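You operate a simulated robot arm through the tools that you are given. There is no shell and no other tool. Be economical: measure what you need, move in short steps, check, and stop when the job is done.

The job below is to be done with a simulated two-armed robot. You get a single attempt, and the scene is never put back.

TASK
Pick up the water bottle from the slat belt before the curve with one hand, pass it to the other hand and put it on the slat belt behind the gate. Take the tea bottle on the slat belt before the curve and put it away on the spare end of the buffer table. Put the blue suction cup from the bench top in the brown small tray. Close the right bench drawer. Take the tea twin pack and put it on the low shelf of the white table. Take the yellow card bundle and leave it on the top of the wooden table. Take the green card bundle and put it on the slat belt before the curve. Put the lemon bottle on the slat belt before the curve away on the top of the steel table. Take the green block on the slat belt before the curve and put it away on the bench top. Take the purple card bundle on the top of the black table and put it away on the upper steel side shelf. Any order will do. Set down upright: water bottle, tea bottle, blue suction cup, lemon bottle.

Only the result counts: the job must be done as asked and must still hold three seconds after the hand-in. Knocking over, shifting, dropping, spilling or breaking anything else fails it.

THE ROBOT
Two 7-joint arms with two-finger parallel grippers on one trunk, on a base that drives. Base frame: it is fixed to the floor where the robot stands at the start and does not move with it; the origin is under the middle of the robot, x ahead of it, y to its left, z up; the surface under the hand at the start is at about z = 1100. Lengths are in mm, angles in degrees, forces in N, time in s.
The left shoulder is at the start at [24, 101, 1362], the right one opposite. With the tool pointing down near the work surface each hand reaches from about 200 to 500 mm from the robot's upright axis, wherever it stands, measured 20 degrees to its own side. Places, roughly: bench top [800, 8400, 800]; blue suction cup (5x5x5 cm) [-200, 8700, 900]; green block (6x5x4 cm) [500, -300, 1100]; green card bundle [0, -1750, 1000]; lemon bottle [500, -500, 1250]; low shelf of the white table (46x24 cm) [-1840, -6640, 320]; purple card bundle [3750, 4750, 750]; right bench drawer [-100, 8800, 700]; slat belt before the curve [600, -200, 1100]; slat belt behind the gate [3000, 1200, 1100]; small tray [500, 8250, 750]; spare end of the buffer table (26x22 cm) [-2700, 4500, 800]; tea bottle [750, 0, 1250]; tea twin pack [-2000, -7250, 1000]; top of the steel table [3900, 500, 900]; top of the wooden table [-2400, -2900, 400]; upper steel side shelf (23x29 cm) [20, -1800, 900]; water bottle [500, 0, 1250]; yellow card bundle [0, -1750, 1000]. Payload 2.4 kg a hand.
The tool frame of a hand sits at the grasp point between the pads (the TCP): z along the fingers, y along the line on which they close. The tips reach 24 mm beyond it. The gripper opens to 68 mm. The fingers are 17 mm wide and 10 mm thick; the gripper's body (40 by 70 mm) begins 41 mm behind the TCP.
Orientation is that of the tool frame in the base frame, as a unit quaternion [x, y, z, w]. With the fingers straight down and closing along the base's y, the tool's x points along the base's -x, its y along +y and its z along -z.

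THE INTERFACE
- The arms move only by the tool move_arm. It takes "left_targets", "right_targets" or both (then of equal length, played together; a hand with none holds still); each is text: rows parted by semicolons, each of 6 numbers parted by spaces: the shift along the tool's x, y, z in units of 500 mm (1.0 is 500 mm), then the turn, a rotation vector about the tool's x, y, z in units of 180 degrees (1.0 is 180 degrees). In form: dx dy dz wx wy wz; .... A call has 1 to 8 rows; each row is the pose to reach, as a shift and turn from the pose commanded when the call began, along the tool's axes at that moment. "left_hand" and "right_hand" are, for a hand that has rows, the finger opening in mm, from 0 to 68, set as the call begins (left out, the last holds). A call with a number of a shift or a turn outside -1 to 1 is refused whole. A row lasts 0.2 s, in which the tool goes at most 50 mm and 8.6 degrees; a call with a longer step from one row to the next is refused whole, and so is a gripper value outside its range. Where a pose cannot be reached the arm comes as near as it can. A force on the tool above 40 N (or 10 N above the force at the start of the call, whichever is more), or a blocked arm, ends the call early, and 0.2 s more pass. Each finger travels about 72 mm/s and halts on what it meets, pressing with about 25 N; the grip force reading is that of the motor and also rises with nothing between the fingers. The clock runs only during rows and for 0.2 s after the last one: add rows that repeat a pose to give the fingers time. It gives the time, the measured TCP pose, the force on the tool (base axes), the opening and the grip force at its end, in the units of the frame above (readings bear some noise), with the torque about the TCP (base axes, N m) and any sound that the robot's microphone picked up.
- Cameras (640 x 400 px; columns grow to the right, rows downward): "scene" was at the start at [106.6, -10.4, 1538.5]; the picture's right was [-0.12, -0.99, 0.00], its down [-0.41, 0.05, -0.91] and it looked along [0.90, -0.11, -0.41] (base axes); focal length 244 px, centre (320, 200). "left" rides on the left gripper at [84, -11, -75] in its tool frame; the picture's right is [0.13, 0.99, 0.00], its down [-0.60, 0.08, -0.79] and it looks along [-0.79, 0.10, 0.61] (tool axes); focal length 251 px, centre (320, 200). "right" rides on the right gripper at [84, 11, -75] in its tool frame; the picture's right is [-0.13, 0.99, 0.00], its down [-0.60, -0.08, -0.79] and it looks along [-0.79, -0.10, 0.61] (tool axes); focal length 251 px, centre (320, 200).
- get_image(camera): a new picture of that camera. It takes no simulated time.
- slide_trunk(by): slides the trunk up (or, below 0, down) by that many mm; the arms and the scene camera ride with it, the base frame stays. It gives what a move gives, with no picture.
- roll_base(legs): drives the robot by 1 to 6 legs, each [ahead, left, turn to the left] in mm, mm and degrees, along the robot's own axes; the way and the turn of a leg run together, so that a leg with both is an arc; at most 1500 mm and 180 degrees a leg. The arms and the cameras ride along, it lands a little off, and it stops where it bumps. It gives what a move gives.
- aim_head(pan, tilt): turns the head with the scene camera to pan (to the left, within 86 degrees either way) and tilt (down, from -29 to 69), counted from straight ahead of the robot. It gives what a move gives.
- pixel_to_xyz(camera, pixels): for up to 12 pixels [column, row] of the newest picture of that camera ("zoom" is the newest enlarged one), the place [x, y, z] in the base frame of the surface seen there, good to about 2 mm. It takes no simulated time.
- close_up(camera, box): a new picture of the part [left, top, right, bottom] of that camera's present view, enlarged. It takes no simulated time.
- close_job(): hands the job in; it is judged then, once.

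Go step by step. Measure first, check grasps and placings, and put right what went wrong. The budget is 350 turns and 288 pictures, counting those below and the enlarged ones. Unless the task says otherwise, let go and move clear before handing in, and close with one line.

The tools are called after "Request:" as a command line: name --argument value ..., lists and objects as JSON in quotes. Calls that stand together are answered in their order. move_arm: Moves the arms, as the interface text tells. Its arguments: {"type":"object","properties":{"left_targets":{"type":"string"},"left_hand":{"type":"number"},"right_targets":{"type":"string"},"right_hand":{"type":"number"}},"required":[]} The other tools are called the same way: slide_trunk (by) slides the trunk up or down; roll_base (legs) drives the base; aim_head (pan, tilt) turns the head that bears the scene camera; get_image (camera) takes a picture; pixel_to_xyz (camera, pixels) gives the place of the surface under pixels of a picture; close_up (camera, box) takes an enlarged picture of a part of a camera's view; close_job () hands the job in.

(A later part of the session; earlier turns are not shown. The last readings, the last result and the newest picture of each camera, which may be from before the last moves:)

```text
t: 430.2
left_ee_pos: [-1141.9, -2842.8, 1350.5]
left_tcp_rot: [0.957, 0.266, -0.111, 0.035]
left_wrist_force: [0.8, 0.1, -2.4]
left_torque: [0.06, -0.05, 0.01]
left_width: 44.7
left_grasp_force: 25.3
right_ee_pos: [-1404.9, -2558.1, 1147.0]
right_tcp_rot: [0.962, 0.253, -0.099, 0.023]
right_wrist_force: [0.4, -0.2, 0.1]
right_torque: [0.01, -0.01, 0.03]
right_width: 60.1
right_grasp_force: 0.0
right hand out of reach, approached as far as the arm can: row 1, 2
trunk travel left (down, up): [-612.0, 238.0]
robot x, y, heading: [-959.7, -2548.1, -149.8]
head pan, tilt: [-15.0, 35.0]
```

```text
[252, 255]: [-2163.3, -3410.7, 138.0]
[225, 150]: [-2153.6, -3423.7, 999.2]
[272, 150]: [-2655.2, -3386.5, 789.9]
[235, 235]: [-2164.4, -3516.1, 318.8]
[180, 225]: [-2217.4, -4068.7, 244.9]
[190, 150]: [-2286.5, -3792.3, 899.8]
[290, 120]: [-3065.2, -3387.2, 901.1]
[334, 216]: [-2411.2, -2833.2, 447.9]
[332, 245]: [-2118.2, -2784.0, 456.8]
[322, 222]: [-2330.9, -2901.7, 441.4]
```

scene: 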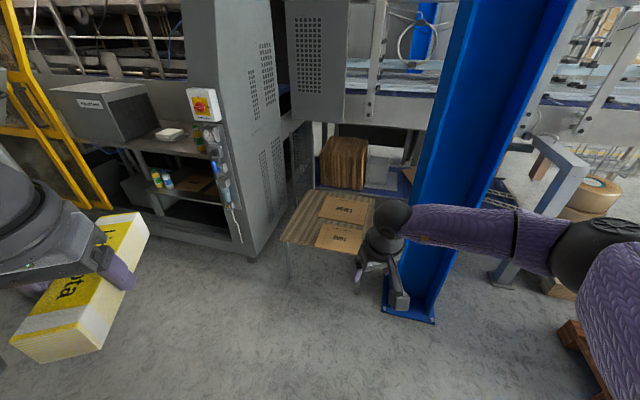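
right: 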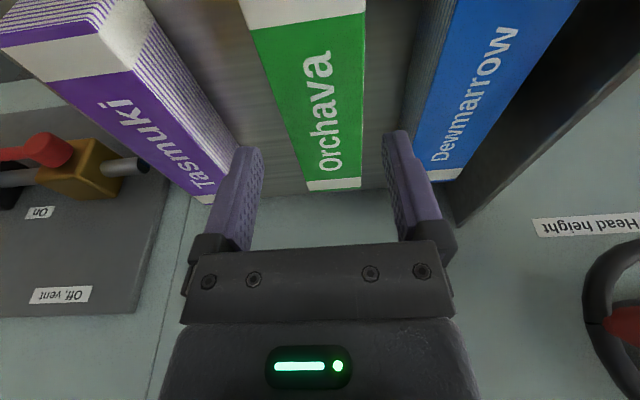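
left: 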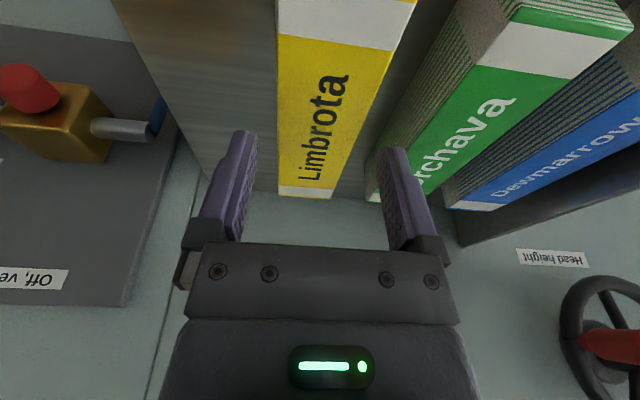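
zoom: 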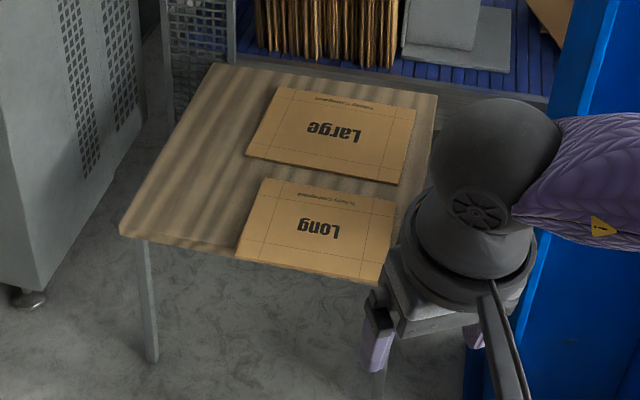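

The cabinet is well off (y<−3390). I drive to (−1770,−2900) heading 180° and lower the trunk 520 mm.

Request:
roll_base --legs '[[0, 0, -30], [800, 352, 0]]'

Request:
slide_trunk --by -520

Request:
aim_head --pan 5 --tilt 40

Request:
get_image --camera "scene"

```text
t: 436.4
left_ee_pos: [-2062.9, -3082.2, 1351.6]
left_tcp_rot: [0.993, 0.013, -0.116, 0.005]
left_wrist_force: [-0.1, 0.2, -1.0]
left_torque: [0.05, -0.04, -0.02]
left_width: 44.6
left_grasp_force: 25.0
right_ee_pos: [-2152.6, -2703.1, 1147.3]
right_tcp_rot: [0.995, 0.002, -0.101, -0.002]
right_wrist_force: [-0.5, 0.5, -0.5]
right_torque: [-0.01, 0.01, 0.03]
right_width: 59.7
right_grasp_force: 0.0
trunk travel left (down, up): [-612.0, 238.0]
robot x, y, heading: [-1757.3, -2911.7, -179.5]
head pan, tilt: [-15.0, 35.0]
```

```text
refused: -520 is not a number from -400 to 400
```

```text
t: 437.2
left_ee_pos: [-2061.1, -3082.9, 1350.7]
left_tcp_rot: [0.993, 0.013, -0.117, 0.005]
left_wrist_force: [-0.2, -1.2, -2.1]
left_torque: [0.01, -0.02, -0.01]
left_width: 44.8
left_grasp_force: 24.6
right_ee_pos: [-2150.3, -2705.6, 1147.0]
right_tcp_rot: [0.995, 0.002, -0.101, -0.003]
right_wrist_force: [-1.0, -0.7, 0.3]
right_torque: [0.0, -0.01, 0.0]
right_width: 60.2
right_grasp_force: 0.0
trunk travel left (down, up): [-612.0, 238.0]
robot x, y, heading: [-1756.8, -2913.8, -179.2]
head pan, tilt: [5.0, 40.0]
```

```text
171 pictures are left
```

scene: 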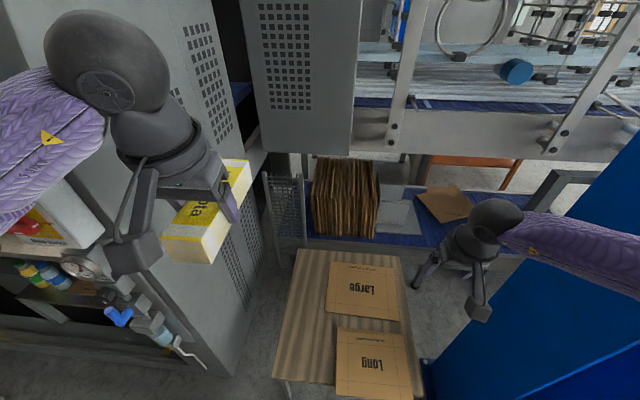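

I check the things on the cabinet side near my left arm before lowering.

Request:
pixel_to_xyz --camera "scene" --pixels '[[118, 315], [60, 220], [185, 350], [90, 260], [200, 355], [300, 300], [280, 370], [335, 340], [320, 262], [345, 390], [410, 380], [130, 180]]'

```text
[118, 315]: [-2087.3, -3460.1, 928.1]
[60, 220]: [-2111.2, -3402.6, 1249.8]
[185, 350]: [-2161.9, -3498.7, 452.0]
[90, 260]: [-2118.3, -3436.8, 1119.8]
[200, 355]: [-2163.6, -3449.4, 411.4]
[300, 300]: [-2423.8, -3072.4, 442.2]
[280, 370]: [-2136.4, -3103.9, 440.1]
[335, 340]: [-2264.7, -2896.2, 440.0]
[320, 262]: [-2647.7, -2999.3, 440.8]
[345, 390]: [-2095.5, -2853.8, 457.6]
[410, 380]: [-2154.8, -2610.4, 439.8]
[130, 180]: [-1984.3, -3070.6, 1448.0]
```

All protrusions are at y<−3400. Free strip centre is y≈−3000. I lower the trunk in two steps.

Request:
slide_trunk --by -400

Request:
slide_trunk --by -110

Request:
get_image --camera "scene"

```text
t: 441.0
left_ee_pos: [-2060.8, -3081.8, 951.5]
left_tcp_rot: [0.993, 0.014, -0.118, 0.006]
left_wrist_force: [0.4, -0.3, -1.4]
left_torque: [-0.04, -0.03, 0.0]
left_width: 44.7
left_grasp_force: 24.9
right_ee_pos: [-2150.1, -2704.4, 747.5]
right_tcp_rot: [0.995, 0.001, -0.101, -0.003]
right_wrist_force: [0.0, 0.2, 0.6]
right_torque: [0.01, 0.01, 0.01]
right_width: 59.8
right_grasp_force: 0.0
trunk travel left (down, up): [-212.0, 638.0]
robot x, y, heading: [-1754.8, -2910.6, -178.9]
head pan, tilt: [5.0, 40.0]
```

```text
t: 442.4
left_ee_pos: [-2060.4, -3081.7, 840.6]
left_tcp_rot: [0.993, 0.014, -0.117, 0.006]
left_wrist_force: [0.3, 0.5, -1.4]
left_torque: [0.03, 0.0, -0.03]
left_width: 44.8
left_grasp_force: 24.5
right_ee_pos: [-2152.2, -2705.3, 637.8]
right_tcp_rot: [0.995, 0.002, -0.102, -0.002]
right_wrist_force: [-0.4, -0.5, 0.1]
right_torque: [0.02, -0.01, 0.0]
right_width: 59.7
right_grasp_force: 0.1
trunk travel left (down, up): [-102.0, 748.0]
robot x, y, heading: [-1759.5, -2916.9, -179.3]
head pan, tilt: [5.0, 40.0]
```

```text
170 pictures are left
```

scene: 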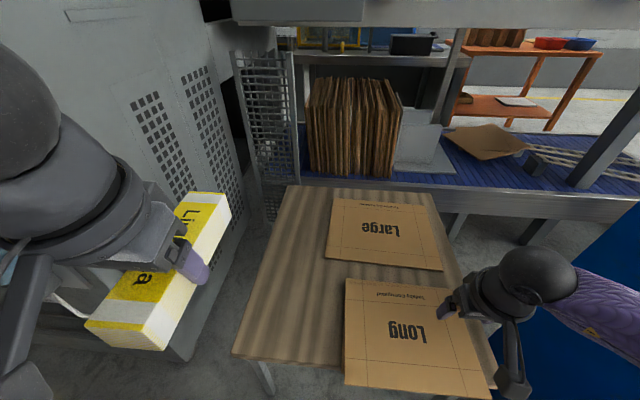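

I bring the yellow down over the strip in one smooth path, to about z=520.

Request:
move_arm --left_targets "-.0215 -.0205 .0875 0 0 0; -.043 -.041 .175 0 0 0; -.0645 -.0615 .2625 0 0 0; -.086 -.082 .35 0 0 0; -.1075 -.1025 .4375 0 0 0; -.129 -.123 .525 0 0 0; -.1505 -.1435 .6125 0 0 0; -.172 -.164 .7 0 0 0"

Request:
get_image --camera "scene"

```text
t: 444.2
left_ee_pos: [-2230.7, -3008.8, 517.4]
left_tcp_rot: [0.993, 0.012, -0.117, 0.006]
left_wrist_force: [-0.6, 0.0, -1.6]
left_torque: [0.01, 0.01, 0.04]
left_width: 44.8
left_grasp_force: 25.4
right_ee_pos: [-2151.5, -2704.8, 637.2]
right_tcp_rot: [0.995, 0.001, -0.101, -0.002]
right_wrist_force: [-0.1, 0.5, -0.3]
right_torque: [-0.01, -0.01, -0.01]
right_width: 59.9
right_grasp_force: 0.1
trunk travel left (down, up): [-102.0, 748.0]
robot x, y, heading: [-1754.5, -2916.8, -179.1]
head pan, tilt: [5.0, 40.0]
```

```text
169 pictures are left
```

scene: 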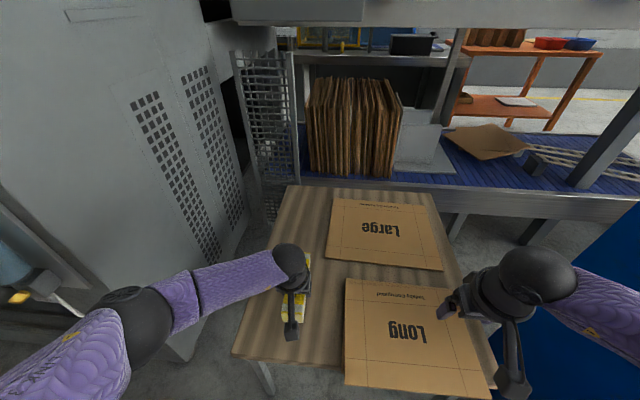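

Over the free strip. Lower 40 mm, then slowly.

Request:
move_arm --left_targets ".009 0 .039 0 0 0; .0175 0 .073 0 0 0; .0195 0 .081 0 0 0; .0215 0 .0895 0 0 0; .0215 0 .0895 0 0 0"

```text
t: 445.4
left_ee_pos: [-2229.4, -3007.0, 473.1]
left_tcp_rot: [0.993, 0.012, -0.117, 0.006]
left_wrist_force: [0.2, 0.1, -1.2]
left_torque: [0.01, -0.03, 0.06]
left_width: 44.9
left_grasp_force: 25.1
right_ee_pos: [-2151.3, -2704.0, 637.6]
right_tcp_rot: [0.995, 0.003, -0.101, -0.002]
right_wrist_force: [-0.9, 0.2, -0.1]
right_torque: [0.06, -0.01, 0.0]
right_width: 60.1
right_grasp_force: 0.0
trunk travel left (down, up): [-102.0, 748.0]
robot x, y, heading: [-1753.3, -2912.4, -179.4]
head pan, tilt: [5.0, 40.0]
```

Request:
move_arm --left_targets ".001 0 .004 0 0 0; .002 0 .008 0 0 0; .0028 0 .0116 0 0 0; .0028 0 .0116 0 0 0"

```text
t: 446.4
left_ee_pos: [-2228.9, -3006.6, 467.7]
left_tcp_rot: [0.993, 0.014, -0.118, 0.005]
left_wrist_force: [2.0, -2.0, 21.0]
left_torque: [0.39, -0.36, -0.02]
left_width: 44.7
left_grasp_force: 25.7
right_ee_pos: [-2149.8, -2704.4, 637.2]
right_tcp_rot: [0.995, 0.001, -0.102, -0.002]
right_wrist_force: [-0.5, 0.0, 0.2]
right_torque: [0.03, -0.03, 0.0]
right_width: 60.0
right_grasp_force: 0.0
trunk travel left (down, up): [-102.0, 748.0]
robot x, y, heading: [-1756.6, -2915.1, -179.0]
head pan, tilt: [5.0, 40.0]
```

Contact. I open, lift, and draw back.

Request:
move_arm --left_targets "-.001 0 -.003 0 0 0; -.001 0 -.003 0 0 0; -.001 0 -.003 0 0 0; -.02 0 -.085 0 0 0; -.04 0 -.17 0 0 0; -.06 0 -.26 0 0 0; -.06 0 -.35 0 0 0; -.02 0 -.42 0 0 0" --left_hand 62

Request:
get_image --camera "scene"

```text
t: 448.2
left_ee_pos: [-2189.4, -3005.6, 674.2]
left_tcp_rot: [0.993, 0.013, -0.117, 0.006]
left_wrist_force: [0.7, -1.3, -0.4]
left_torque: [0.01, -0.04, -0.01]
left_width: 61.9
left_grasp_force: 0.1
right_ee_pos: [-2152.3, -2704.2, 637.0]
right_tcp_rot: [0.995, 0.001, -0.101, -0.002]
right_wrist_force: [-0.5, 0.3, 0.2]
right_torque: [0.02, 0.01, -0.04]
right_width: 60.0
right_grasp_force: 0.1
trunk travel left (down, up): [-102.0, 748.0]
robot x, y, heading: [-1757.3, -2911.3, -179.0]
head pan, tilt: [5.0, 40.0]
```

```text
168 pictures are left
```

scene: 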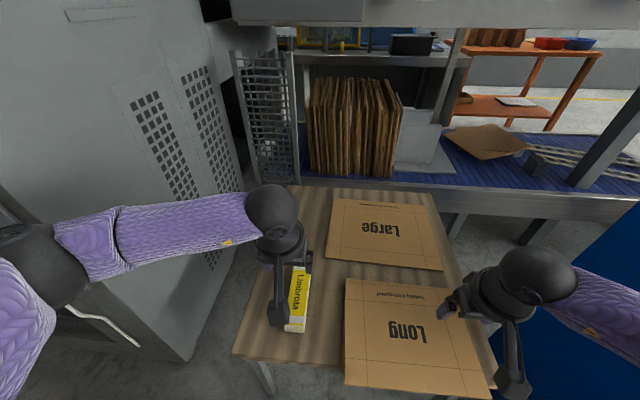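

The yellow is placed. I back off, raise the trunk, turn to −y and look along the corridor.

Request:
roll_base --legs '[[-450, 0, 0], [0, 0, 89]]'

Request:
slide_trunk --by 350

Request:
aim_head --pan 0 --tilt 18

Request:
get_image --camera "scene"

```text
t: 454.7
left_ee_pos: [-1227.2, -3346.7, 673.5]
left_tcp_rot: [0.703, 0.702, -0.08, 0.086]
left_wrist_force: [-0.2, 0.0, -0.5]
left_torque: [0.01, -0.03, 0.01]
left_width: 61.8
left_grasp_force: 0.1
right_ee_pos: [-1525.7, -3297.6, 637.7]
right_tcp_rot: [0.714, 0.693, -0.074, 0.068]
right_wrist_force: [0.2, -0.1, 0.7]
right_torque: [0.0, -0.02, -0.01]
right_width: 59.8
right_grasp_force: 0.0
trunk travel left (down, up): [-102.0, 748.0]
robot x, y, heading: [-1306.1, -2909.9, -90.4]
head pan, tilt: [5.0, 40.0]
```

```text
t: 458.1
left_ee_pos: [-1226.3, -3347.0, 1024.0]
left_tcp_rot: [0.703, 0.701, -0.08, 0.085]
left_wrist_force: [0.5, -0.3, -0.3]
left_torque: [0.01, 0.01, -0.01]
left_width: 61.8
left_grasp_force: 0.1
right_ee_pos: [-1525.1, -3298.1, 987.4]
right_tcp_rot: [0.713, 0.694, -0.074, 0.068]
right_wrist_force: [0.1, -0.7, 0.2]
right_torque: [0.0, 0.01, 0.0]
right_width: 60.1
right_grasp_force: 0.1
trunk travel left (down, up): [-452.0, 398.0]
robot x, y, heading: [-1307.4, -2908.6, -90.9]
head pan, tilt: [5.0, 40.0]
```

```text
t: 459.0
left_ee_pos: [-1226.7, -3346.7, 1024.0]
left_tcp_rot: [0.703, 0.701, -0.08, 0.086]
left_wrist_force: [0.0, 0.2, 0.8]
left_torque: [-0.02, 0.01, 0.02]
left_width: 62.0
left_grasp_force: 0.1
right_ee_pos: [-1525.7, -3298.2, 988.2]
right_tcp_rot: [0.713, 0.693, -0.075, 0.069]
right_wrist_force: [-0.7, 0.5, -0.1]
right_torque: [0.03, 0.02, 0.01]
right_width: 60.1
right_grasp_force: 0.1
trunk travel left (down, up): [-452.0, 398.0]
robot x, y, heading: [-1304.2, -2915.0, -91.1]
head pan, tilt: [0.0, 18.0]
```

```text
167 pictures are left
```

scene: 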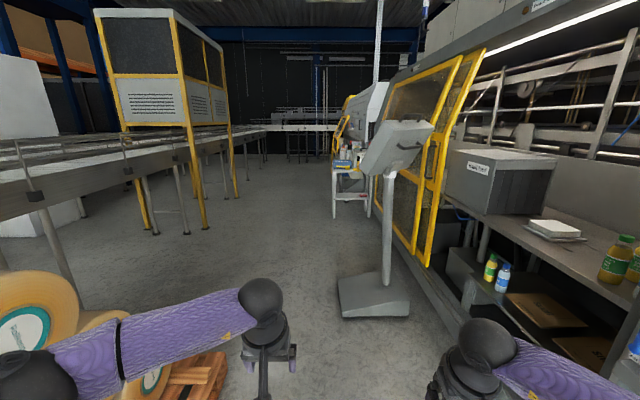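

The white table is ahead at (350,180). I zoom and measure it and the console foot.

Request:
close_up --camera "scene" --box '[300, 120, 420, 240]'

Request:
pixel_to_xyz --camera "zoom" --pixels '[[200, 245], [280, 240], [215, 195], [260, 210], [300, 225], [180, 290], [190, 390], [360, 360]]'

Request:
pixel_to_xyz --camera "scene" --pixels '[[340, 315], [345, 280], [408, 310], [300, 200], [235, 195], [205, 225], [270, 160], [330, 150]]'

```text
3.33 times, centred on (360, 180) of scene
```

zoom: 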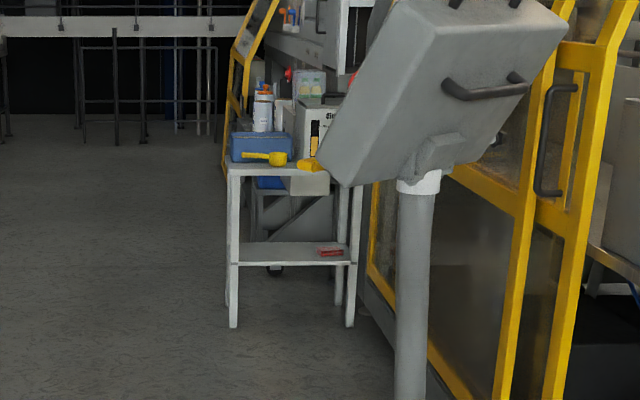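

```text
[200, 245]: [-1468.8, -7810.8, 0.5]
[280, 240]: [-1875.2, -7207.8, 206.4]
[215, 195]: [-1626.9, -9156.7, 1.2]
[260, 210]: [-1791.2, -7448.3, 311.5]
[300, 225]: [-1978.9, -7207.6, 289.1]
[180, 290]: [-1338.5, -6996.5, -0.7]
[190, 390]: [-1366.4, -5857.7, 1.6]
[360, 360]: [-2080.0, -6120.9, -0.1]
```

```text
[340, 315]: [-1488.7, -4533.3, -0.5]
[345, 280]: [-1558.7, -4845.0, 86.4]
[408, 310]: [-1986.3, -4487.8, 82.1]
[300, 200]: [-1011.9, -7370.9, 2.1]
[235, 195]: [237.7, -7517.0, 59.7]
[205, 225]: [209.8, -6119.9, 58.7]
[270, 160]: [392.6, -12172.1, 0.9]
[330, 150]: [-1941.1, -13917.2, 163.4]
```

I drive along x≈−1150 to y≈−6650, then turn to face the white table.

Request:
roll_base --legs '[[0, 150, 1.1], [1400, 0, 0], [1400, 0, 0], [900, 0, 0], [0, 0, -90]]'

Request:
aim_head --pan 10 --tilt 25

Request:
get_image --camera "scene"

```text
t: 481.7
left_ee_pos: [-1559.3, -6708.7, 1023.3]
left_tcp_rot: [0.993, 0.018, -0.118, 0.006]
left_wrist_force: [-0.2, -0.4, 0.3]
left_torque: [-0.01, 0.04, 0.0]
left_width: 62.0
left_grasp_force: 0.0
right_ee_pos: [-1521.7, -6406.6, 987.4]
right_tcp_rot: [0.995, 0.005, -0.102, -0.002]
right_wrist_force: [-0.2, -0.4, 0.1]
right_torque: [-0.01, -0.01, 0.02]
right_width: 60.3
right_grasp_force: 0.1
trunk travel left (down, up): [-452.0, 398.0]
robot x, y, heading: [-1123.6, -6613.6, -178.6]
head pan, tilt: [0.0, 18.0]
```

```text
t: 482.4
left_ee_pos: [-1558.3, -6708.2, 1023.5]
left_tcp_rot: [0.993, 0.018, -0.118, 0.006]
left_wrist_force: [0.4, 0.3, 0.4]
left_torque: [0.04, 0.0, 0.0]
left_width: 61.8
left_grasp_force: 0.1
right_ee_pos: [-1522.1, -6407.1, 987.8]
right_tcp_rot: [0.995, 0.005, -0.102, -0.002]
right_wrist_force: [0.5, -0.3, -0.2]
right_torque: [0.01, -0.01, 0.02]
right_width: 59.8
right_grasp_force: 0.0
trunk travel left (down, up): [-452.0, 398.0]
robot x, y, heading: [-1126.3, -6612.1, -179.1]
head pan, tilt: [10.0, 25.0]
```

```text
165 pictures are left
```

scene: 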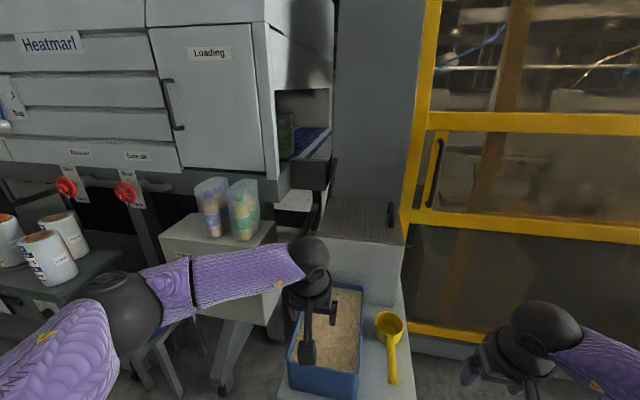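

Two shrink-wrapped twin packs stand at (225,205). I zoom to identify the tea one.

Request:
close_up --camera "scene" --box '[150, 150, 310, 260]'

Request:
pixel_to_xyz --camera "zoom" --pixels '[[245, 200], [245, 270], [245, 335], [375, 210], [375, 290], [375, 355], [310, 300], [300, 375], [100, 330], [450, 290], [240, 120], [370, 125]]'

```text
3.64 times, centred on (230, 205) of scene
```

zoom: 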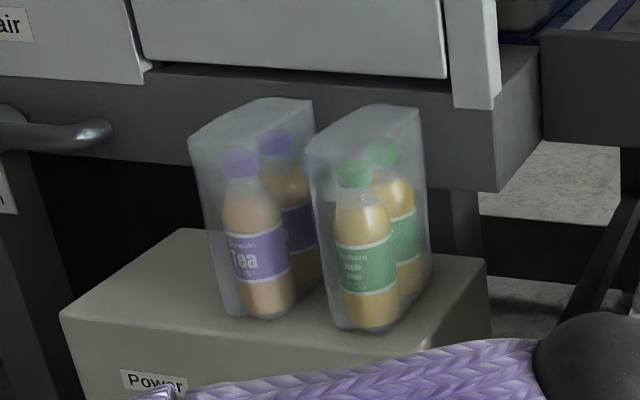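

```text
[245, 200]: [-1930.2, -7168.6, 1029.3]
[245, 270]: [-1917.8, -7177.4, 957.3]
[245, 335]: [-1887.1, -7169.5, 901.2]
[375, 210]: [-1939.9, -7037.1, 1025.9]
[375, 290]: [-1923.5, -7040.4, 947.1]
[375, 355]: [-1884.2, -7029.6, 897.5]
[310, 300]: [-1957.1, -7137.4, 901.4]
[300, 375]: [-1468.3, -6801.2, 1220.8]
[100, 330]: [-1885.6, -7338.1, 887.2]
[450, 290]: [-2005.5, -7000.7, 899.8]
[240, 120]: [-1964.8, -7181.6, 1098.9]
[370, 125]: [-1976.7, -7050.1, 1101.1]
```

The tea pack (purple) is the left one at about (−1950,−7170), standing on a box at z=900, top 1100. I move in front of it for a better look.

Request:
roll_base --legs '[[0, 520, -1]]'

Request:
aim_head --pan 0 --tilt 25

Request:
get_image --camera "scene"

```text
t: 485.4
left_ee_pos: [-1555.2, -7219.3, 1023.8]
left_tcp_rot: [0.993, 0.008, -0.118, 0.004]
left_wrist_force: [0.5, 0.6, -1.2]
left_torque: [-0.03, 0.01, 0.01]
left_width: 62.1
left_grasp_force: 0.1
right_ee_pos: [-1511.4, -6919.7, 986.6]
right_tcp_rot: [0.995, -0.005, -0.102, -0.003]
right_wrist_force: [0.8, -1.0, 0.2]
right_torque: [-0.01, 0.01, 0.02]
right_width: 60.1
right_grasp_force: 0.1
trunk travel left (down, up): [-452.0, 398.0]
robot x, y, heading: [-1117.6, -7134.5, -179.9]
head pan, tilt: [10.0, 25.0]
```

```text
t: 486.2
left_ee_pos: [-1555.0, -7219.5, 1023.2]
left_tcp_rot: [0.993, 0.008, -0.117, 0.006]
left_wrist_force: [0.7, 0.0, 0.1]
left_torque: [-0.02, 0.02, 0.0]
left_width: 62.0
left_grasp_force: 0.1
right_ee_pos: [-1512.0, -6918.0, 986.2]
right_tcp_rot: [0.995, -0.005, -0.102, -0.003]
right_wrist_force: [-0.8, -0.5, 0.6]
right_torque: [0.0, 0.0, 0.0]
right_width: 59.8
right_grasp_force: 0.0
trunk travel left (down, up): [-452.0, 398.0]
robot x, y, heading: [-1114.9, -7133.3, -179.8]
head pan, tilt: [0.0, 25.0]
```

```text
163 pictures are left
```

scene: 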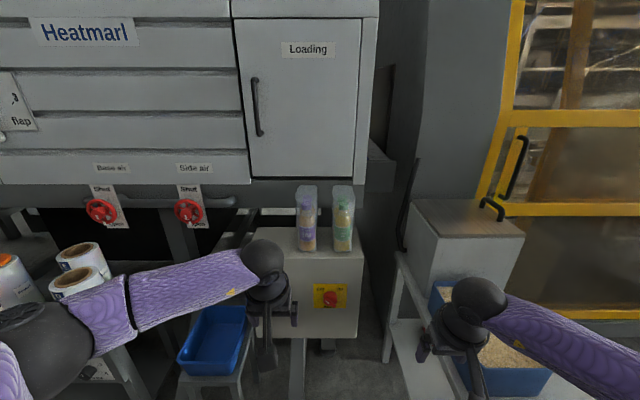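

Now I zoom on the packs and measure their outline and the overhang.

Request:
close_up --camera "scene" --box '[255, 150, 395, 280]'

Request:
pixel_to_xyz --camera "zoom" --pixels '[[200, 170], [280, 170], [240, 195], [208, 300], [245, 340], [283, 300], [240, 160], [345, 180], [350, 350], [200, 400], [150, 120], [240, 90]]'

```text
3.08 times, centred on (325, 215) of scene
```

zoom: 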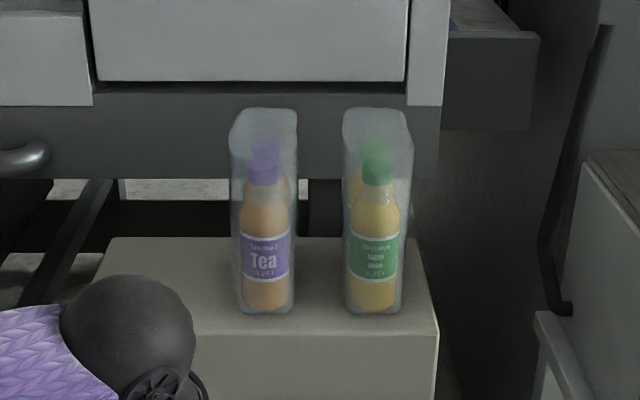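

```text
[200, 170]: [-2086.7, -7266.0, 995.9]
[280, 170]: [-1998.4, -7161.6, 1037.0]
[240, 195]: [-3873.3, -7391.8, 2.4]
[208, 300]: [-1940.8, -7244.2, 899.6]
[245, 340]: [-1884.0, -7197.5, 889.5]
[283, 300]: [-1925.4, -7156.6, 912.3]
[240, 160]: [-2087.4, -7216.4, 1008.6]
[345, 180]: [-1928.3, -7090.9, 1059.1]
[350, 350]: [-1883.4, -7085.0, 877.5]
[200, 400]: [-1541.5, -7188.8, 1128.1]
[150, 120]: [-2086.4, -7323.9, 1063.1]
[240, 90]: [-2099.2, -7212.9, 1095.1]
```

The pack is only slightly narrower than my opening, so I need care. I measure the stool with the blue tray and the white table to see if I can drive closer.

Request:
pixel_to_xyz --camera "scene" --pixels '[[245, 380], [215, 345], [240, 320], [180, 365], [395, 320], [420, 390], [300, 370], [350, 350], [520, 330], [100, 360]]'

```text
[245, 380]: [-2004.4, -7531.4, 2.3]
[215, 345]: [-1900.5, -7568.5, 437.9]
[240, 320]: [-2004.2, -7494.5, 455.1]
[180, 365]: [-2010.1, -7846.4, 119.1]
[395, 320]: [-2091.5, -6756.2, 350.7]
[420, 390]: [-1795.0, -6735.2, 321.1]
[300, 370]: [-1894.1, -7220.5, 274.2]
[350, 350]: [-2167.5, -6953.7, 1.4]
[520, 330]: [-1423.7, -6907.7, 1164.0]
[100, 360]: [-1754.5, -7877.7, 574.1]
```

Space is free. I raise the trunk 60 and the left hand 130 mm, then roll ahead 375 mm.

Request:
slide_trunk --by 60

Request:
move_arm --left_targets "-.02 0 -.084 0 0 0; -.04 0 -.168 0 0 0; -.06 0 -.253 0 0 0; -.06 0 -.253 0 0 0" --left_hand 68

Request:
roll_base --legs '[[375, 0, 0]]'

Request:
get_image --camera "left"

Request:
get_image --camera "scene"

```text
t: 487.2
left_ee_pos: [-1555.6, -7219.5, 1083.3]
left_tcp_rot: [0.993, 0.007, -0.117, 0.006]
left_wrist_force: [0.2, -0.6, -0.2]
left_torque: [-0.01, 0.01, -0.01]
left_width: 62.0
left_grasp_force: 0.0
right_ee_pos: [-1511.1, -6919.5, 1046.5]
right_tcp_rot: [0.995, -0.005, -0.1, -0.003]
right_wrist_force: [0.8, 0.4, 0.7]
right_torque: [0.0, 0.01, -0.01]
right_width: 60.2
right_grasp_force: 0.1
trunk travel left (down, up): [-512.0, 338.0]
robot x, y, heading: [-1119.8, -7133.3, -180.0]
head pan, tilt: [0.0, 25.0]
```

```text
t: 488.2
left_ee_pos: [-1552.6, -7220.1, 1214.0]
left_tcp_rot: [0.993, 0.006, -0.117, 0.006]
left_wrist_force: [0.1, 0.1, -1.2]
left_torque: [0.01, -0.01, 0.0]
left_width: 67.8
left_grasp_force: 0.1
right_ee_pos: [-1512.0, -6919.7, 1047.7]
right_tcp_rot: [0.995, -0.005, -0.102, -0.004]
right_wrist_force: [0.6, 0.5, -1.3]
right_torque: [0.01, -0.01, 0.0]
right_width: 59.8
right_grasp_force: 0.0
trunk travel left (down, up): [-512.0, 338.0]
robot x, y, heading: [-1119.7, -7130.1, -179.9]
head pan, tilt: [0.0, 25.0]
```

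```text
t: 490.6
left_ee_pos: [-1933.8, -7220.7, 1212.6]
left_tcp_rot: [0.993, 0.007, -0.117, 0.005]
left_wrist_force: [-0.2, 0.8, -0.7]
left_torque: [-0.03, -0.02, 0.03]
left_width: 68.2
left_grasp_force: 0.0
right_ee_pos: [-1891.9, -6919.1, 1047.6]
right_tcp_rot: [0.995, -0.006, -0.101, -0.003]
right_wrist_force: [-0.2, -0.5, 0.4]
right_torque: [0.02, -0.02, 0.0]
right_width: 60.0
right_grasp_force: 0.1
trunk travel left (down, up): [-512.0, 338.0]
robot x, y, heading: [-1497.2, -7134.4, -179.8]
head pan, tilt: [0.0, 25.0]
```

```text
161 pictures are left
```

left: 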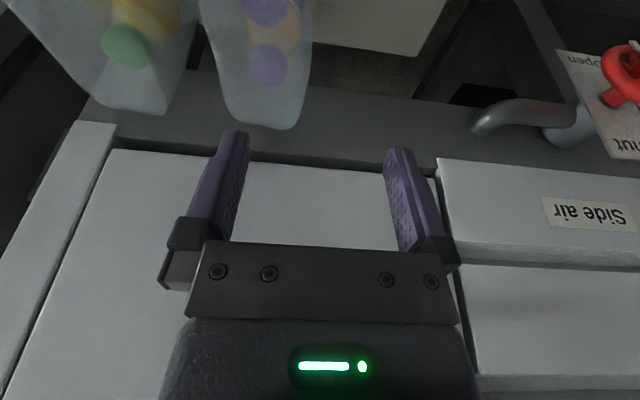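

```text
160 pictures are left
```

scene: 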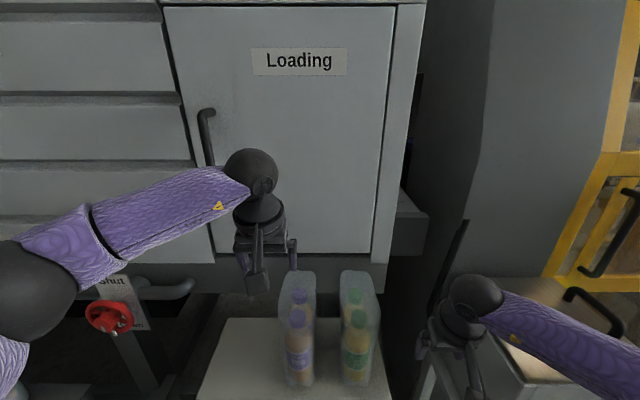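

I tilt the head down for a clear top view of the pack.

Request:
aim_head --pan 0 --tilt 48

Request:
close_up --camera "scene" --box '[240, 100, 400, 230]'

```text
t: 491.4
left_ee_pos: [-1934.1, -7220.1, 1213.0]
left_tcp_rot: [0.993, 0.007, -0.118, 0.005]
left_wrist_force: [0.5, -0.9, 0.3]
left_torque: [0.0, 0.0, -0.02]
left_width: 67.9
left_grasp_force: 0.1
right_ee_pos: [-1891.3, -6921.4, 1046.9]
right_tcp_rot: [0.995, -0.006, -0.102, -0.003]
right_wrist_force: [-0.2, -0.5, 0.1]
right_torque: [0.03, -0.03, 0.02]
right_width: 60.3
right_grasp_force: 0.1
trunk travel left (down, up): [-512.0, 338.0]
robot x, y, heading: [-1496.1, -7135.8, -179.7]
head pan, tilt: [0.0, 48.0]
```

```text
3.08 times, centred on (320, 165) of scene
```

zoom: 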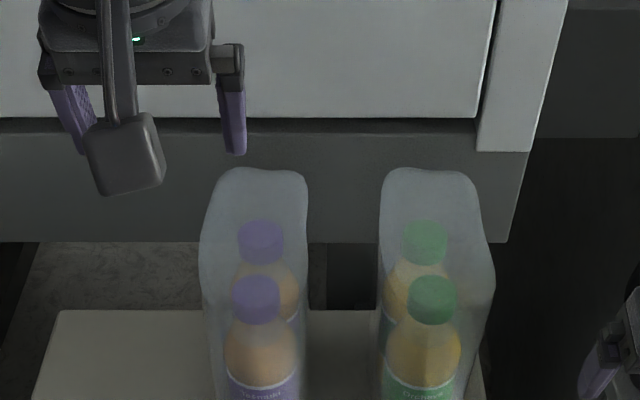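

Request:
pixel_to_xyz --camera "zoom" --pixels '[[262, 240], [257, 295], [215, 190], [305, 190], [206, 260], [305, 260], [260, 200], [208, 300], [303, 300], [243, 360], [262, 360], [290, 360]]'

```text
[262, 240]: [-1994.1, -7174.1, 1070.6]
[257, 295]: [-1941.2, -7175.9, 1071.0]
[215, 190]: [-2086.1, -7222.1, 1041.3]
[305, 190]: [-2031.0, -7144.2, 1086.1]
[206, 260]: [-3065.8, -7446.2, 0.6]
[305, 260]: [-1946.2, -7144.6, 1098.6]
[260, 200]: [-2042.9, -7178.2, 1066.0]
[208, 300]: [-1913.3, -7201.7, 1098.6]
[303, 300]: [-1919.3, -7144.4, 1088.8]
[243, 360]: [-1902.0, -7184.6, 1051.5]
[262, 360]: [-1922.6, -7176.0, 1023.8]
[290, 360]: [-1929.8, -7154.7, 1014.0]
```

The pack's axis runs along x at y≈−7174, about 58–60 mm wide (−7144…−7203), centre x≈−1977. I position the open left hand right above it.

Request:
move_arm --left_targets "-.028 -.031 .007 0 0 0; -.056 -.062 .014 0 0 0; -.0836 -.093 .02 0 0 0; -.065 -.093 .096 0 0 0; -.05 -.093 .16 0 0 0; -.05 -.093 .16 0 0 0"

Request:
get_image --camera "left"

Request:
close_up --camera "scene" --box '[240, 100, 400, 230]'

```text
t: 492.8
left_ee_pos: [-1976.3, -7174.4, 1141.2]
left_tcp_rot: [0.993, 0.008, -0.117, 0.005]
left_wrist_force: [0.2, 0.0, -0.8]
left_torque: [0.02, 0.02, -0.01]
left_width: 68.0
left_grasp_force: 0.1
right_ee_pos: [-1891.2, -6921.0, 1047.3]
right_tcp_rot: [0.995, -0.006, -0.102, -0.003]
right_wrist_force: [-0.9, 0.2, -0.5]
right_torque: [-0.03, -0.01, 0.01]
right_width: 60.0
right_grasp_force: 0.0
trunk travel left (down, up): [-512.0, 338.0]
robot x, y, heading: [-1496.5, -7138.1, -179.9]
head pan, tilt: [0.0, 48.0]
```

```text
158 pictures are left
```

left: 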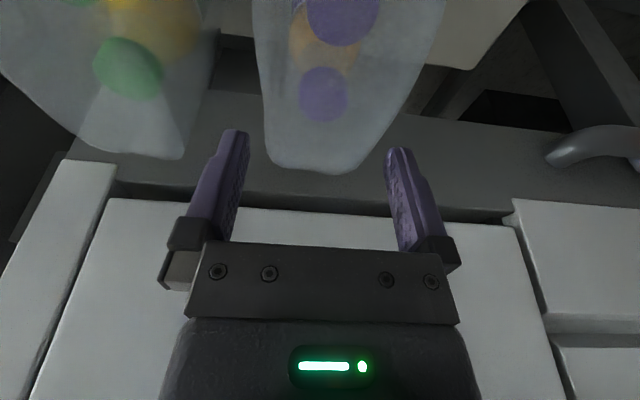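

```text
3.08 times, centred on (320, 165) of scene
```

zoom: 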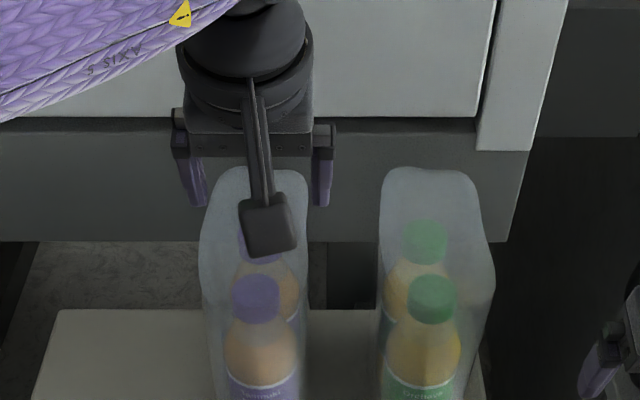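

The film edges need a precise check in this view before lowering.

Request:
pixel_to_xyz --camera "left" --pixels '[[270, 130], [385, 130], [265, 100], [398, 100], [262, 70], [412, 70], [260, 40], [424, 40], [300, 160], [345, 165], [325, 120], [325, 60]]'

```text
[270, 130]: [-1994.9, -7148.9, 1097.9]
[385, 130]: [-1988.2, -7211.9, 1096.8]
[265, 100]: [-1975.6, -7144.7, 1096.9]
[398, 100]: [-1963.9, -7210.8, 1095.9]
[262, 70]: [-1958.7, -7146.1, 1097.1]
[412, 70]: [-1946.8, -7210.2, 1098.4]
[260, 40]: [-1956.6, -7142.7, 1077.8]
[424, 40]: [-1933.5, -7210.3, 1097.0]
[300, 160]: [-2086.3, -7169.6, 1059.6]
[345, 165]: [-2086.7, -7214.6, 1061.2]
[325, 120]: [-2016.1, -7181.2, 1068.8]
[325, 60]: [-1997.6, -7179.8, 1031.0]
```

Width ≈65 mm, centre y≈−7177. I shift 2.5 mm and lower 68 mm in small steps.

Request:
move_arm --left_targets "0 .005 0 0 0 0; .008 .005 .034 0 0 0; .016 .005 .068 0 0 0; .024 .005 .1 0 0 0; .032 .005 .132 0 0 0; .032 .005 .132 0 0 0"

Request:
get_image --camera "left"

Request:
close_up --camera "scene" --box '[240, 100, 400, 230]'

```text
t: 494.2
left_ee_pos: [-1976.9, -7178.2, 1073.3]
left_tcp_rot: [0.993, 0.007, -0.116, 0.005]
left_wrist_force: [0.2, -0.4, 0.0]
left_torque: [-0.01, 0.01, -0.01]
left_width: 68.1
left_grasp_force: 0.1
right_ee_pos: [-1890.6, -6921.4, 1047.7]
right_tcp_rot: [0.995, -0.004, -0.102, -0.003]
right_wrist_force: [0.2, -1.3, -0.5]
right_torque: [0.04, -0.02, 0.02]
right_width: 60.0
right_grasp_force: 0.1
trunk travel left (down, up): [-512.0, 338.0]
robot x, y, heading: [-1503.5, -7131.9, -179.9]
head pan, tilt: [0.0, 48.0]
```

```text
156 pictures are left
```

left: 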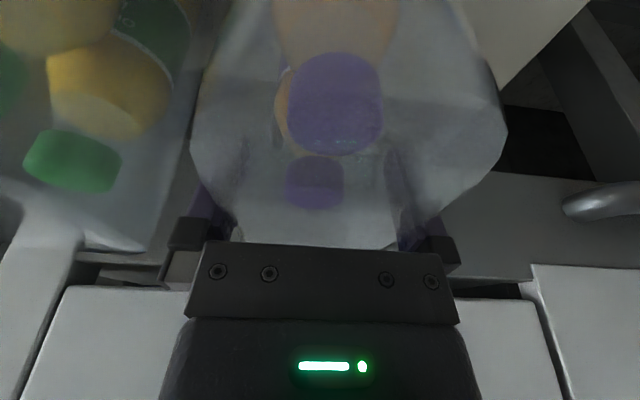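

```text
3.08 times, centred on (320, 165) of scene
```

zoom: 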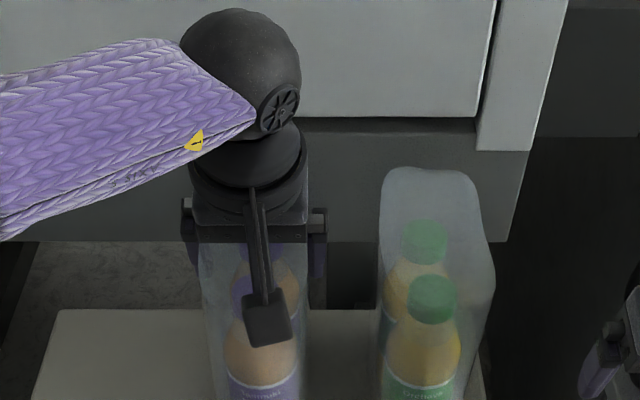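

No contact force; the fingers straddle it. I close.

Request:
move_arm --left_targets "0 0 0 0 0 0; 0 0 0 0 0 0; 0 0 0 0 0 0; 0 0 0 0 0 0" --left_hand 0

```text
t: 495.2
left_ee_pos: [-1977.1, -7177.7, 1073.7]
left_tcp_rot: [0.993, 0.007, -0.118, 0.005]
left_wrist_force: [1.6, 0.8, -0.4]
left_torque: [0.36, 0.04, -0.1]
left_width: 35.0
left_grasp_force: 24.9
right_ee_pos: [-1890.2, -6920.9, 1046.6]
right_tcp_rot: [0.995, -0.006, -0.101, -0.003]
right_wrist_force: [-0.4, -0.2, 0.2]
right_torque: [0.0, 0.01, 0.02]
right_width: 59.8
right_grasp_force: 0.1
trunk travel left (down, up): [-512.0, 338.0]
robot x, y, heading: [-1495.7, -7139.1, -179.8]
head pan, tilt: [0.0, 48.0]
```

It closed to 35 mm: only the cap zone is solid. I open, go 33 mm lower for a grip at the shoulders, and close again.

Request:
move_arm --left_targets "0 0 0 0 0 0; 0 0 0 0 0 0; .005 0 .021 0 0 0; .01 0 .043 0 0 0; .0155 0 .064 0 0 0; .0155 0 .064 0 0 0" --left_hand 68

Request:
move_arm --left_targets "0 0 0 0 0 0; 0 0 0 0 0 0; 0 0 0 0 0 0; 0 0 0 0 0 0" --left_hand 0

```text
t: 496.6
left_ee_pos: [-1975.0, -7178.6, 1039.8]
left_tcp_rot: [0.993, 0.007, -0.118, 0.005]
left_wrist_force: [0.3, -0.5, -0.3]
left_torque: [0.01, -0.02, 0.0]
left_width: 68.0
left_grasp_force: 0.0
right_ee_pos: [-1891.8, -6919.5, 1047.5]
right_tcp_rot: [0.995, -0.006, -0.102, -0.003]
right_wrist_force: [-0.2, 0.7, 0.4]
right_torque: [-0.03, 0.03, -0.01]
right_width: 59.8
right_grasp_force: 0.1
trunk travel left (down, up): [-512.0, 338.0]
robot x, y, heading: [-1496.9, -7136.2, -180.0]
head pan, tilt: [0.0, 48.0]
```

```text
t: 497.6
left_ee_pos: [-1976.8, -7180.2, 1040.9]
left_tcp_rot: [0.993, 0.008, -0.117, 0.005]
left_wrist_force: [0.2, 0.4, 0.5]
left_torque: [0.01, 0.11, -0.07]
left_width: 58.6
left_grasp_force: 25.1
right_ee_pos: [-1892.2, -6919.9, 1047.9]
right_tcp_rot: [0.995, -0.005, -0.1, -0.003]
right_wrist_force: [0.2, 0.8, 0.1]
right_torque: [0.02, 0.03, -0.01]
right_width: 60.0
right_grasp_force: 0.0
trunk travel left (down, up): [-512.0, 338.0]
robot x, y, heading: [-1501.0, -7135.0, -179.8]
head pan, tilt: [0.0, 48.0]
```

58.6 mm – a full-width grip. I lift 120 mm.

Request:
move_arm --left_targets "-.009 0 -.039 0 0 0; -.028 0 -.116 0 0 0; -.047 0 -.194 0 0 0; -.056 0 -.233 0 0 0; -.056 0 -.233 0 0 0"

Request:
get_image --camera "scene"

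```text
t: 498.8
left_ee_pos: [-1976.3, -7177.2, 1160.1]
left_tcp_rot: [0.993, 0.007, -0.116, 0.005]
left_wrist_force: [-0.1, 0.4, -5.8]
left_torque: [0.01, 0.0, 0.02]
left_width: 58.5
left_grasp_force: 24.6
right_ee_pos: [-1891.0, -6920.1, 1046.8]
right_tcp_rot: [0.995, -0.005, -0.1, -0.004]
right_wrist_force: [0.0, 1.1, 0.0]
right_torque: [-0.01, -0.02, 0.03]
right_width: 59.7
right_grasp_force: 0.1
trunk travel left (down, up): [-512.0, 338.0]
robot x, y, heading: [-1500.1, -7135.8, -179.8]
head pan, tilt: [0.0, 48.0]
```

```text
154 pictures are left
```

scene: 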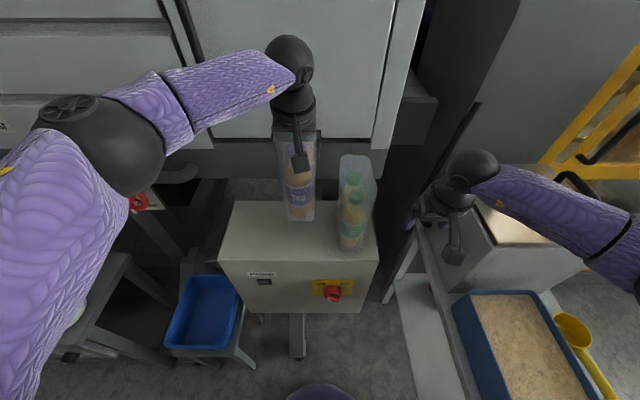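

The tea pack is held firmly (−5.8 N). I back off and go in front of the white table to inspect its low shelf.

Request:
roll_base --legs '[[-450, 0, 0], [0, -500, 0]]'

Request:
slide_trunk --by -300

Request:
aim_head --pan 0 --tilt 35

Request:
get_image --camera "scene"

```text
t: 504.1
left_ee_pos: [-1519.6, -6677.0, 1160.3]
left_tcp_rot: [0.993, 0.008, -0.116, 0.005]
left_wrist_force: [-0.3, -0.5, -5.3]
left_torque: [0.02, 0.06, -0.03]
left_width: 58.6
left_grasp_force: 25.0
right_ee_pos: [-1435.8, -6420.2, 1046.8]
right_tcp_rot: [0.995, -0.005, -0.101, -0.003]
right_wrist_force: [0.7, 0.6, -0.1]
right_torque: [0.0, -0.03, -0.02]
right_width: 60.2
right_grasp_force: 0.1
trunk travel left (down, up): [-512.0, 338.0]
robot x, y, heading: [-1041.6, -6638.6, -180.0]
head pan, tilt: [0.0, 48.0]
```

```text
t: 505.9
left_ee_pos: [-1520.2, -6676.9, 981.5]
left_tcp_rot: [0.992, 0.009, -0.122, 0.001]
left_wrist_force: [5.3, 0.4, 17.0]
left_torque: [0.07, 0.41, 0.04]
left_width: 58.9
left_grasp_force: 25.3
right_ee_pos: [-1435.3, -6422.4, 863.2]
right_tcp_rot: [0.995, -0.003, -0.1, -0.003]
right_wrist_force: [0.2, -1.4, 0.4]
right_torque: [0.0, 0.01, -0.02]
right_width: 59.9
right_grasp_force: 0.1
trunk travel left (down, up): [-329.0, 520.0]
robot x, y, heading: [-1042.7, -6637.0, -179.7]
head pan, tilt: [0.0, 48.0]
stopped: the force on the tool passed its limit at 64 N (the readings are from after the stop); the commanded pose is now the measured one
```

```text
t: 506.7
left_ee_pos: [-1519.7, -6676.9, 982.4]
left_tcp_rot: [0.993, 0.008, -0.122, 0.002]
left_wrist_force: [4.3, 0.2, 18.7]
left_torque: [0.24, 0.59, -0.07]
left_width: 59.0
left_grasp_force: 25.0
right_ee_pos: [-1434.2, -6421.1, 863.5]
right_tcp_rot: [0.995, -0.004, -0.1, -0.003]
right_wrist_force: [-0.4, -0.6, -0.2]
right_torque: [0.01, 0.03, -0.02]
right_width: 59.7
right_grasp_force: 0.1
trunk travel left (down, up): [-329.0, 520.0]
robot x, y, heading: [-1043.6, -6634.8, -179.8]
head pan, tilt: [0.0, 35.0]
```

```text
153 pictures are left
```

scene: 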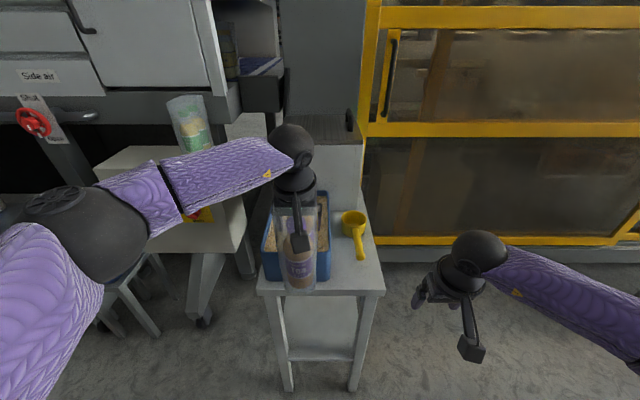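

The pack came down on the sand bin on the table; I raise the trunk at once and check.

Request:
slide_trunk --by 80

Request:
get_image --camera "scene"

```text
t: 507.8
left_ee_pos: [-1521.6, -6676.6, 1059.4]
left_tcp_rot: [0.993, 0.008, -0.119, 0.002]
left_wrist_force: [0.4, -0.1, -5.0]
left_torque: [0.0, 0.0, -0.05]
left_width: 58.8
left_grasp_force: 25.3
right_ee_pos: [-1436.9, -6420.4, 943.7]
right_tcp_rot: [0.995, -0.004, -0.098, -0.003]
right_wrist_force: [-0.8, 0.1, 0.1]
right_torque: [-0.02, 0.0, -0.02]
right_width: 60.0
right_grasp_force: 0.1
trunk travel left (down, up): [-409.0, 440.0]
robot x, y, heading: [-1037.1, -6630.9, -179.9]
head pan, tilt: [0.0, 35.0]
```

```text
152 pictures are left
```

scene: 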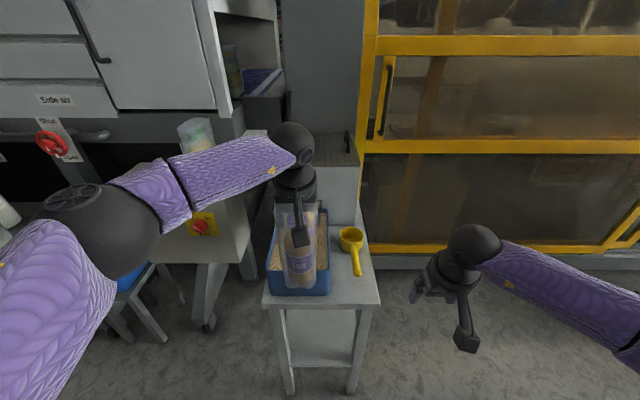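

The pack is still held and the bin looks in place. I back off 250 mm and look at the table's lower shelf.

Request:
roll_base --legs '[[-300, 0, 0]]'

Request:
slide_trunk --by -200

Request:
get_image --camera "scene"

```text
t: 509.9
left_ee_pos: [-1226.4, -6676.7, 1060.7]
left_tcp_rot: [0.993, 0.01, -0.121, 0.002]
left_wrist_force: [0.5, -0.5, -5.5]
left_torque: [-0.03, 0.05, 0.0]
left_width: 58.7
left_grasp_force: 25.4
right_ee_pos: [-1141.4, -6420.7, 943.7]
right_tcp_rot: [0.995, -0.002, -0.1, -0.003]
right_wrist_force: [0.2, 0.2, -0.4]
right_torque: [0.0, -0.01, 0.02]
right_width: 60.0
right_grasp_force: 0.0
trunk travel left (down, up): [-409.0, 440.0]
robot x, y, heading: [-749.5, -6633.6, -179.5]
head pan, tilt: [0.0, 35.0]
```

```text
t: 512.0
left_ee_pos: [-1227.4, -6677.4, 860.6]
left_tcp_rot: [0.993, 0.011, -0.12, 0.002]
left_wrist_force: [-0.6, -0.1, -6.3]
left_torque: [-0.01, 0.01, 0.0]
left_width: 58.7
left_grasp_force: 25.4
right_ee_pos: [-1142.3, -6421.1, 742.6]
right_tcp_rot: [0.995, -0.002, -0.099, -0.002]
right_wrist_force: [1.0, -0.5, -0.4]
right_torque: [0.0, 0.03, -0.02]
right_width: 60.2
right_grasp_force: 0.0
trunk travel left (down, up): [-209.0, 640.0]
robot x, y, heading: [-748.0, -6634.4, -179.4]
head pan, tilt: [0.0, 35.0]
```

```text
151 pictures are left
```

scene: 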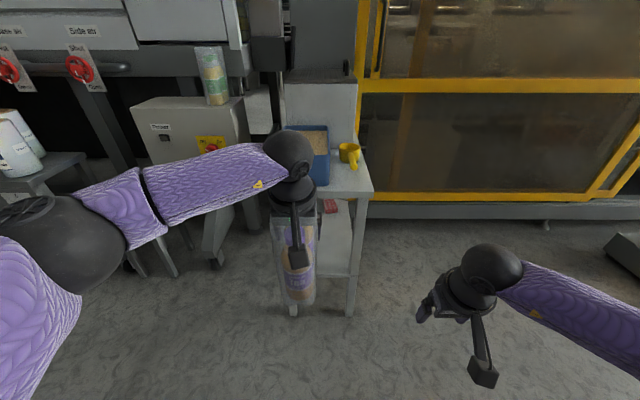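

I swing the left hand aside to see the shelf.

Request:
move_arm --left_targets "0 .08 0 0 0 0; 0 .16 0 0 0 0; 0 .24 0 0 0 0; 0 .3 0 0 0 0; 0 .3 0 0 0 0"

Request:
close_up --camera "scene" --box '[220, 100, 420, 330]'

```text
t: 513.2
left_ee_pos: [-1221.8, -6826.8, 859.9]
left_tcp_rot: [0.993, 0.011, -0.119, 0.002]
left_wrist_force: [-0.4, 0.5, -5.4]
left_torque: [0.02, 0.02, -0.02]
left_width: 58.9
left_grasp_force: 24.9
right_ee_pos: [-1142.3, -6419.9, 742.8]
right_tcp_rot: [0.995, -0.002, -0.1, -0.003]
right_wrist_force: [0.2, -0.5, 0.4]
right_torque: [-0.01, 0.01, 0.01]
right_width: 60.0
right_grasp_force: 0.2
trunk travel left (down, up): [-209.0, 640.0]
robot x, y, heading: [-746.9, -6635.6, -179.8]
head pan, tilt: [0.0, 35.0]
```

```text
1.74 times, centred on (320, 215) of scene
```

zoom: 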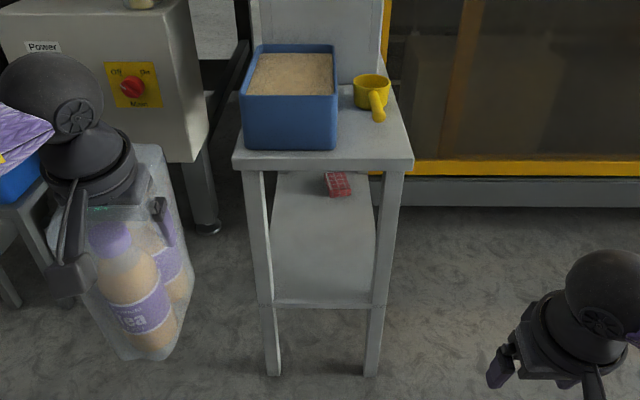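

Request:
pixel_to_xyz --camera "zoom" --pixels '[[235, 165], [410, 165], [320, 168], [270, 300], [378, 300], [320, 285], [285, 200], [365, 200], [337, 185], [335, 145], [250, 145], [322, 303]]'

```text
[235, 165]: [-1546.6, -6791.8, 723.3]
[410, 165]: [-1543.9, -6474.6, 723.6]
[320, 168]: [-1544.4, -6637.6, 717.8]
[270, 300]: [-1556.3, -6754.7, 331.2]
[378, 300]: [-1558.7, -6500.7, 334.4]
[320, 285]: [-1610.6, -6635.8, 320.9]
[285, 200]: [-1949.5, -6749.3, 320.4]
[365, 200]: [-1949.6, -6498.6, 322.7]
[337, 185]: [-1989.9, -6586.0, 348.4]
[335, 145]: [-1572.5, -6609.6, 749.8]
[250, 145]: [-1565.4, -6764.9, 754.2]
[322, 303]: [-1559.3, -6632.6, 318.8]
```

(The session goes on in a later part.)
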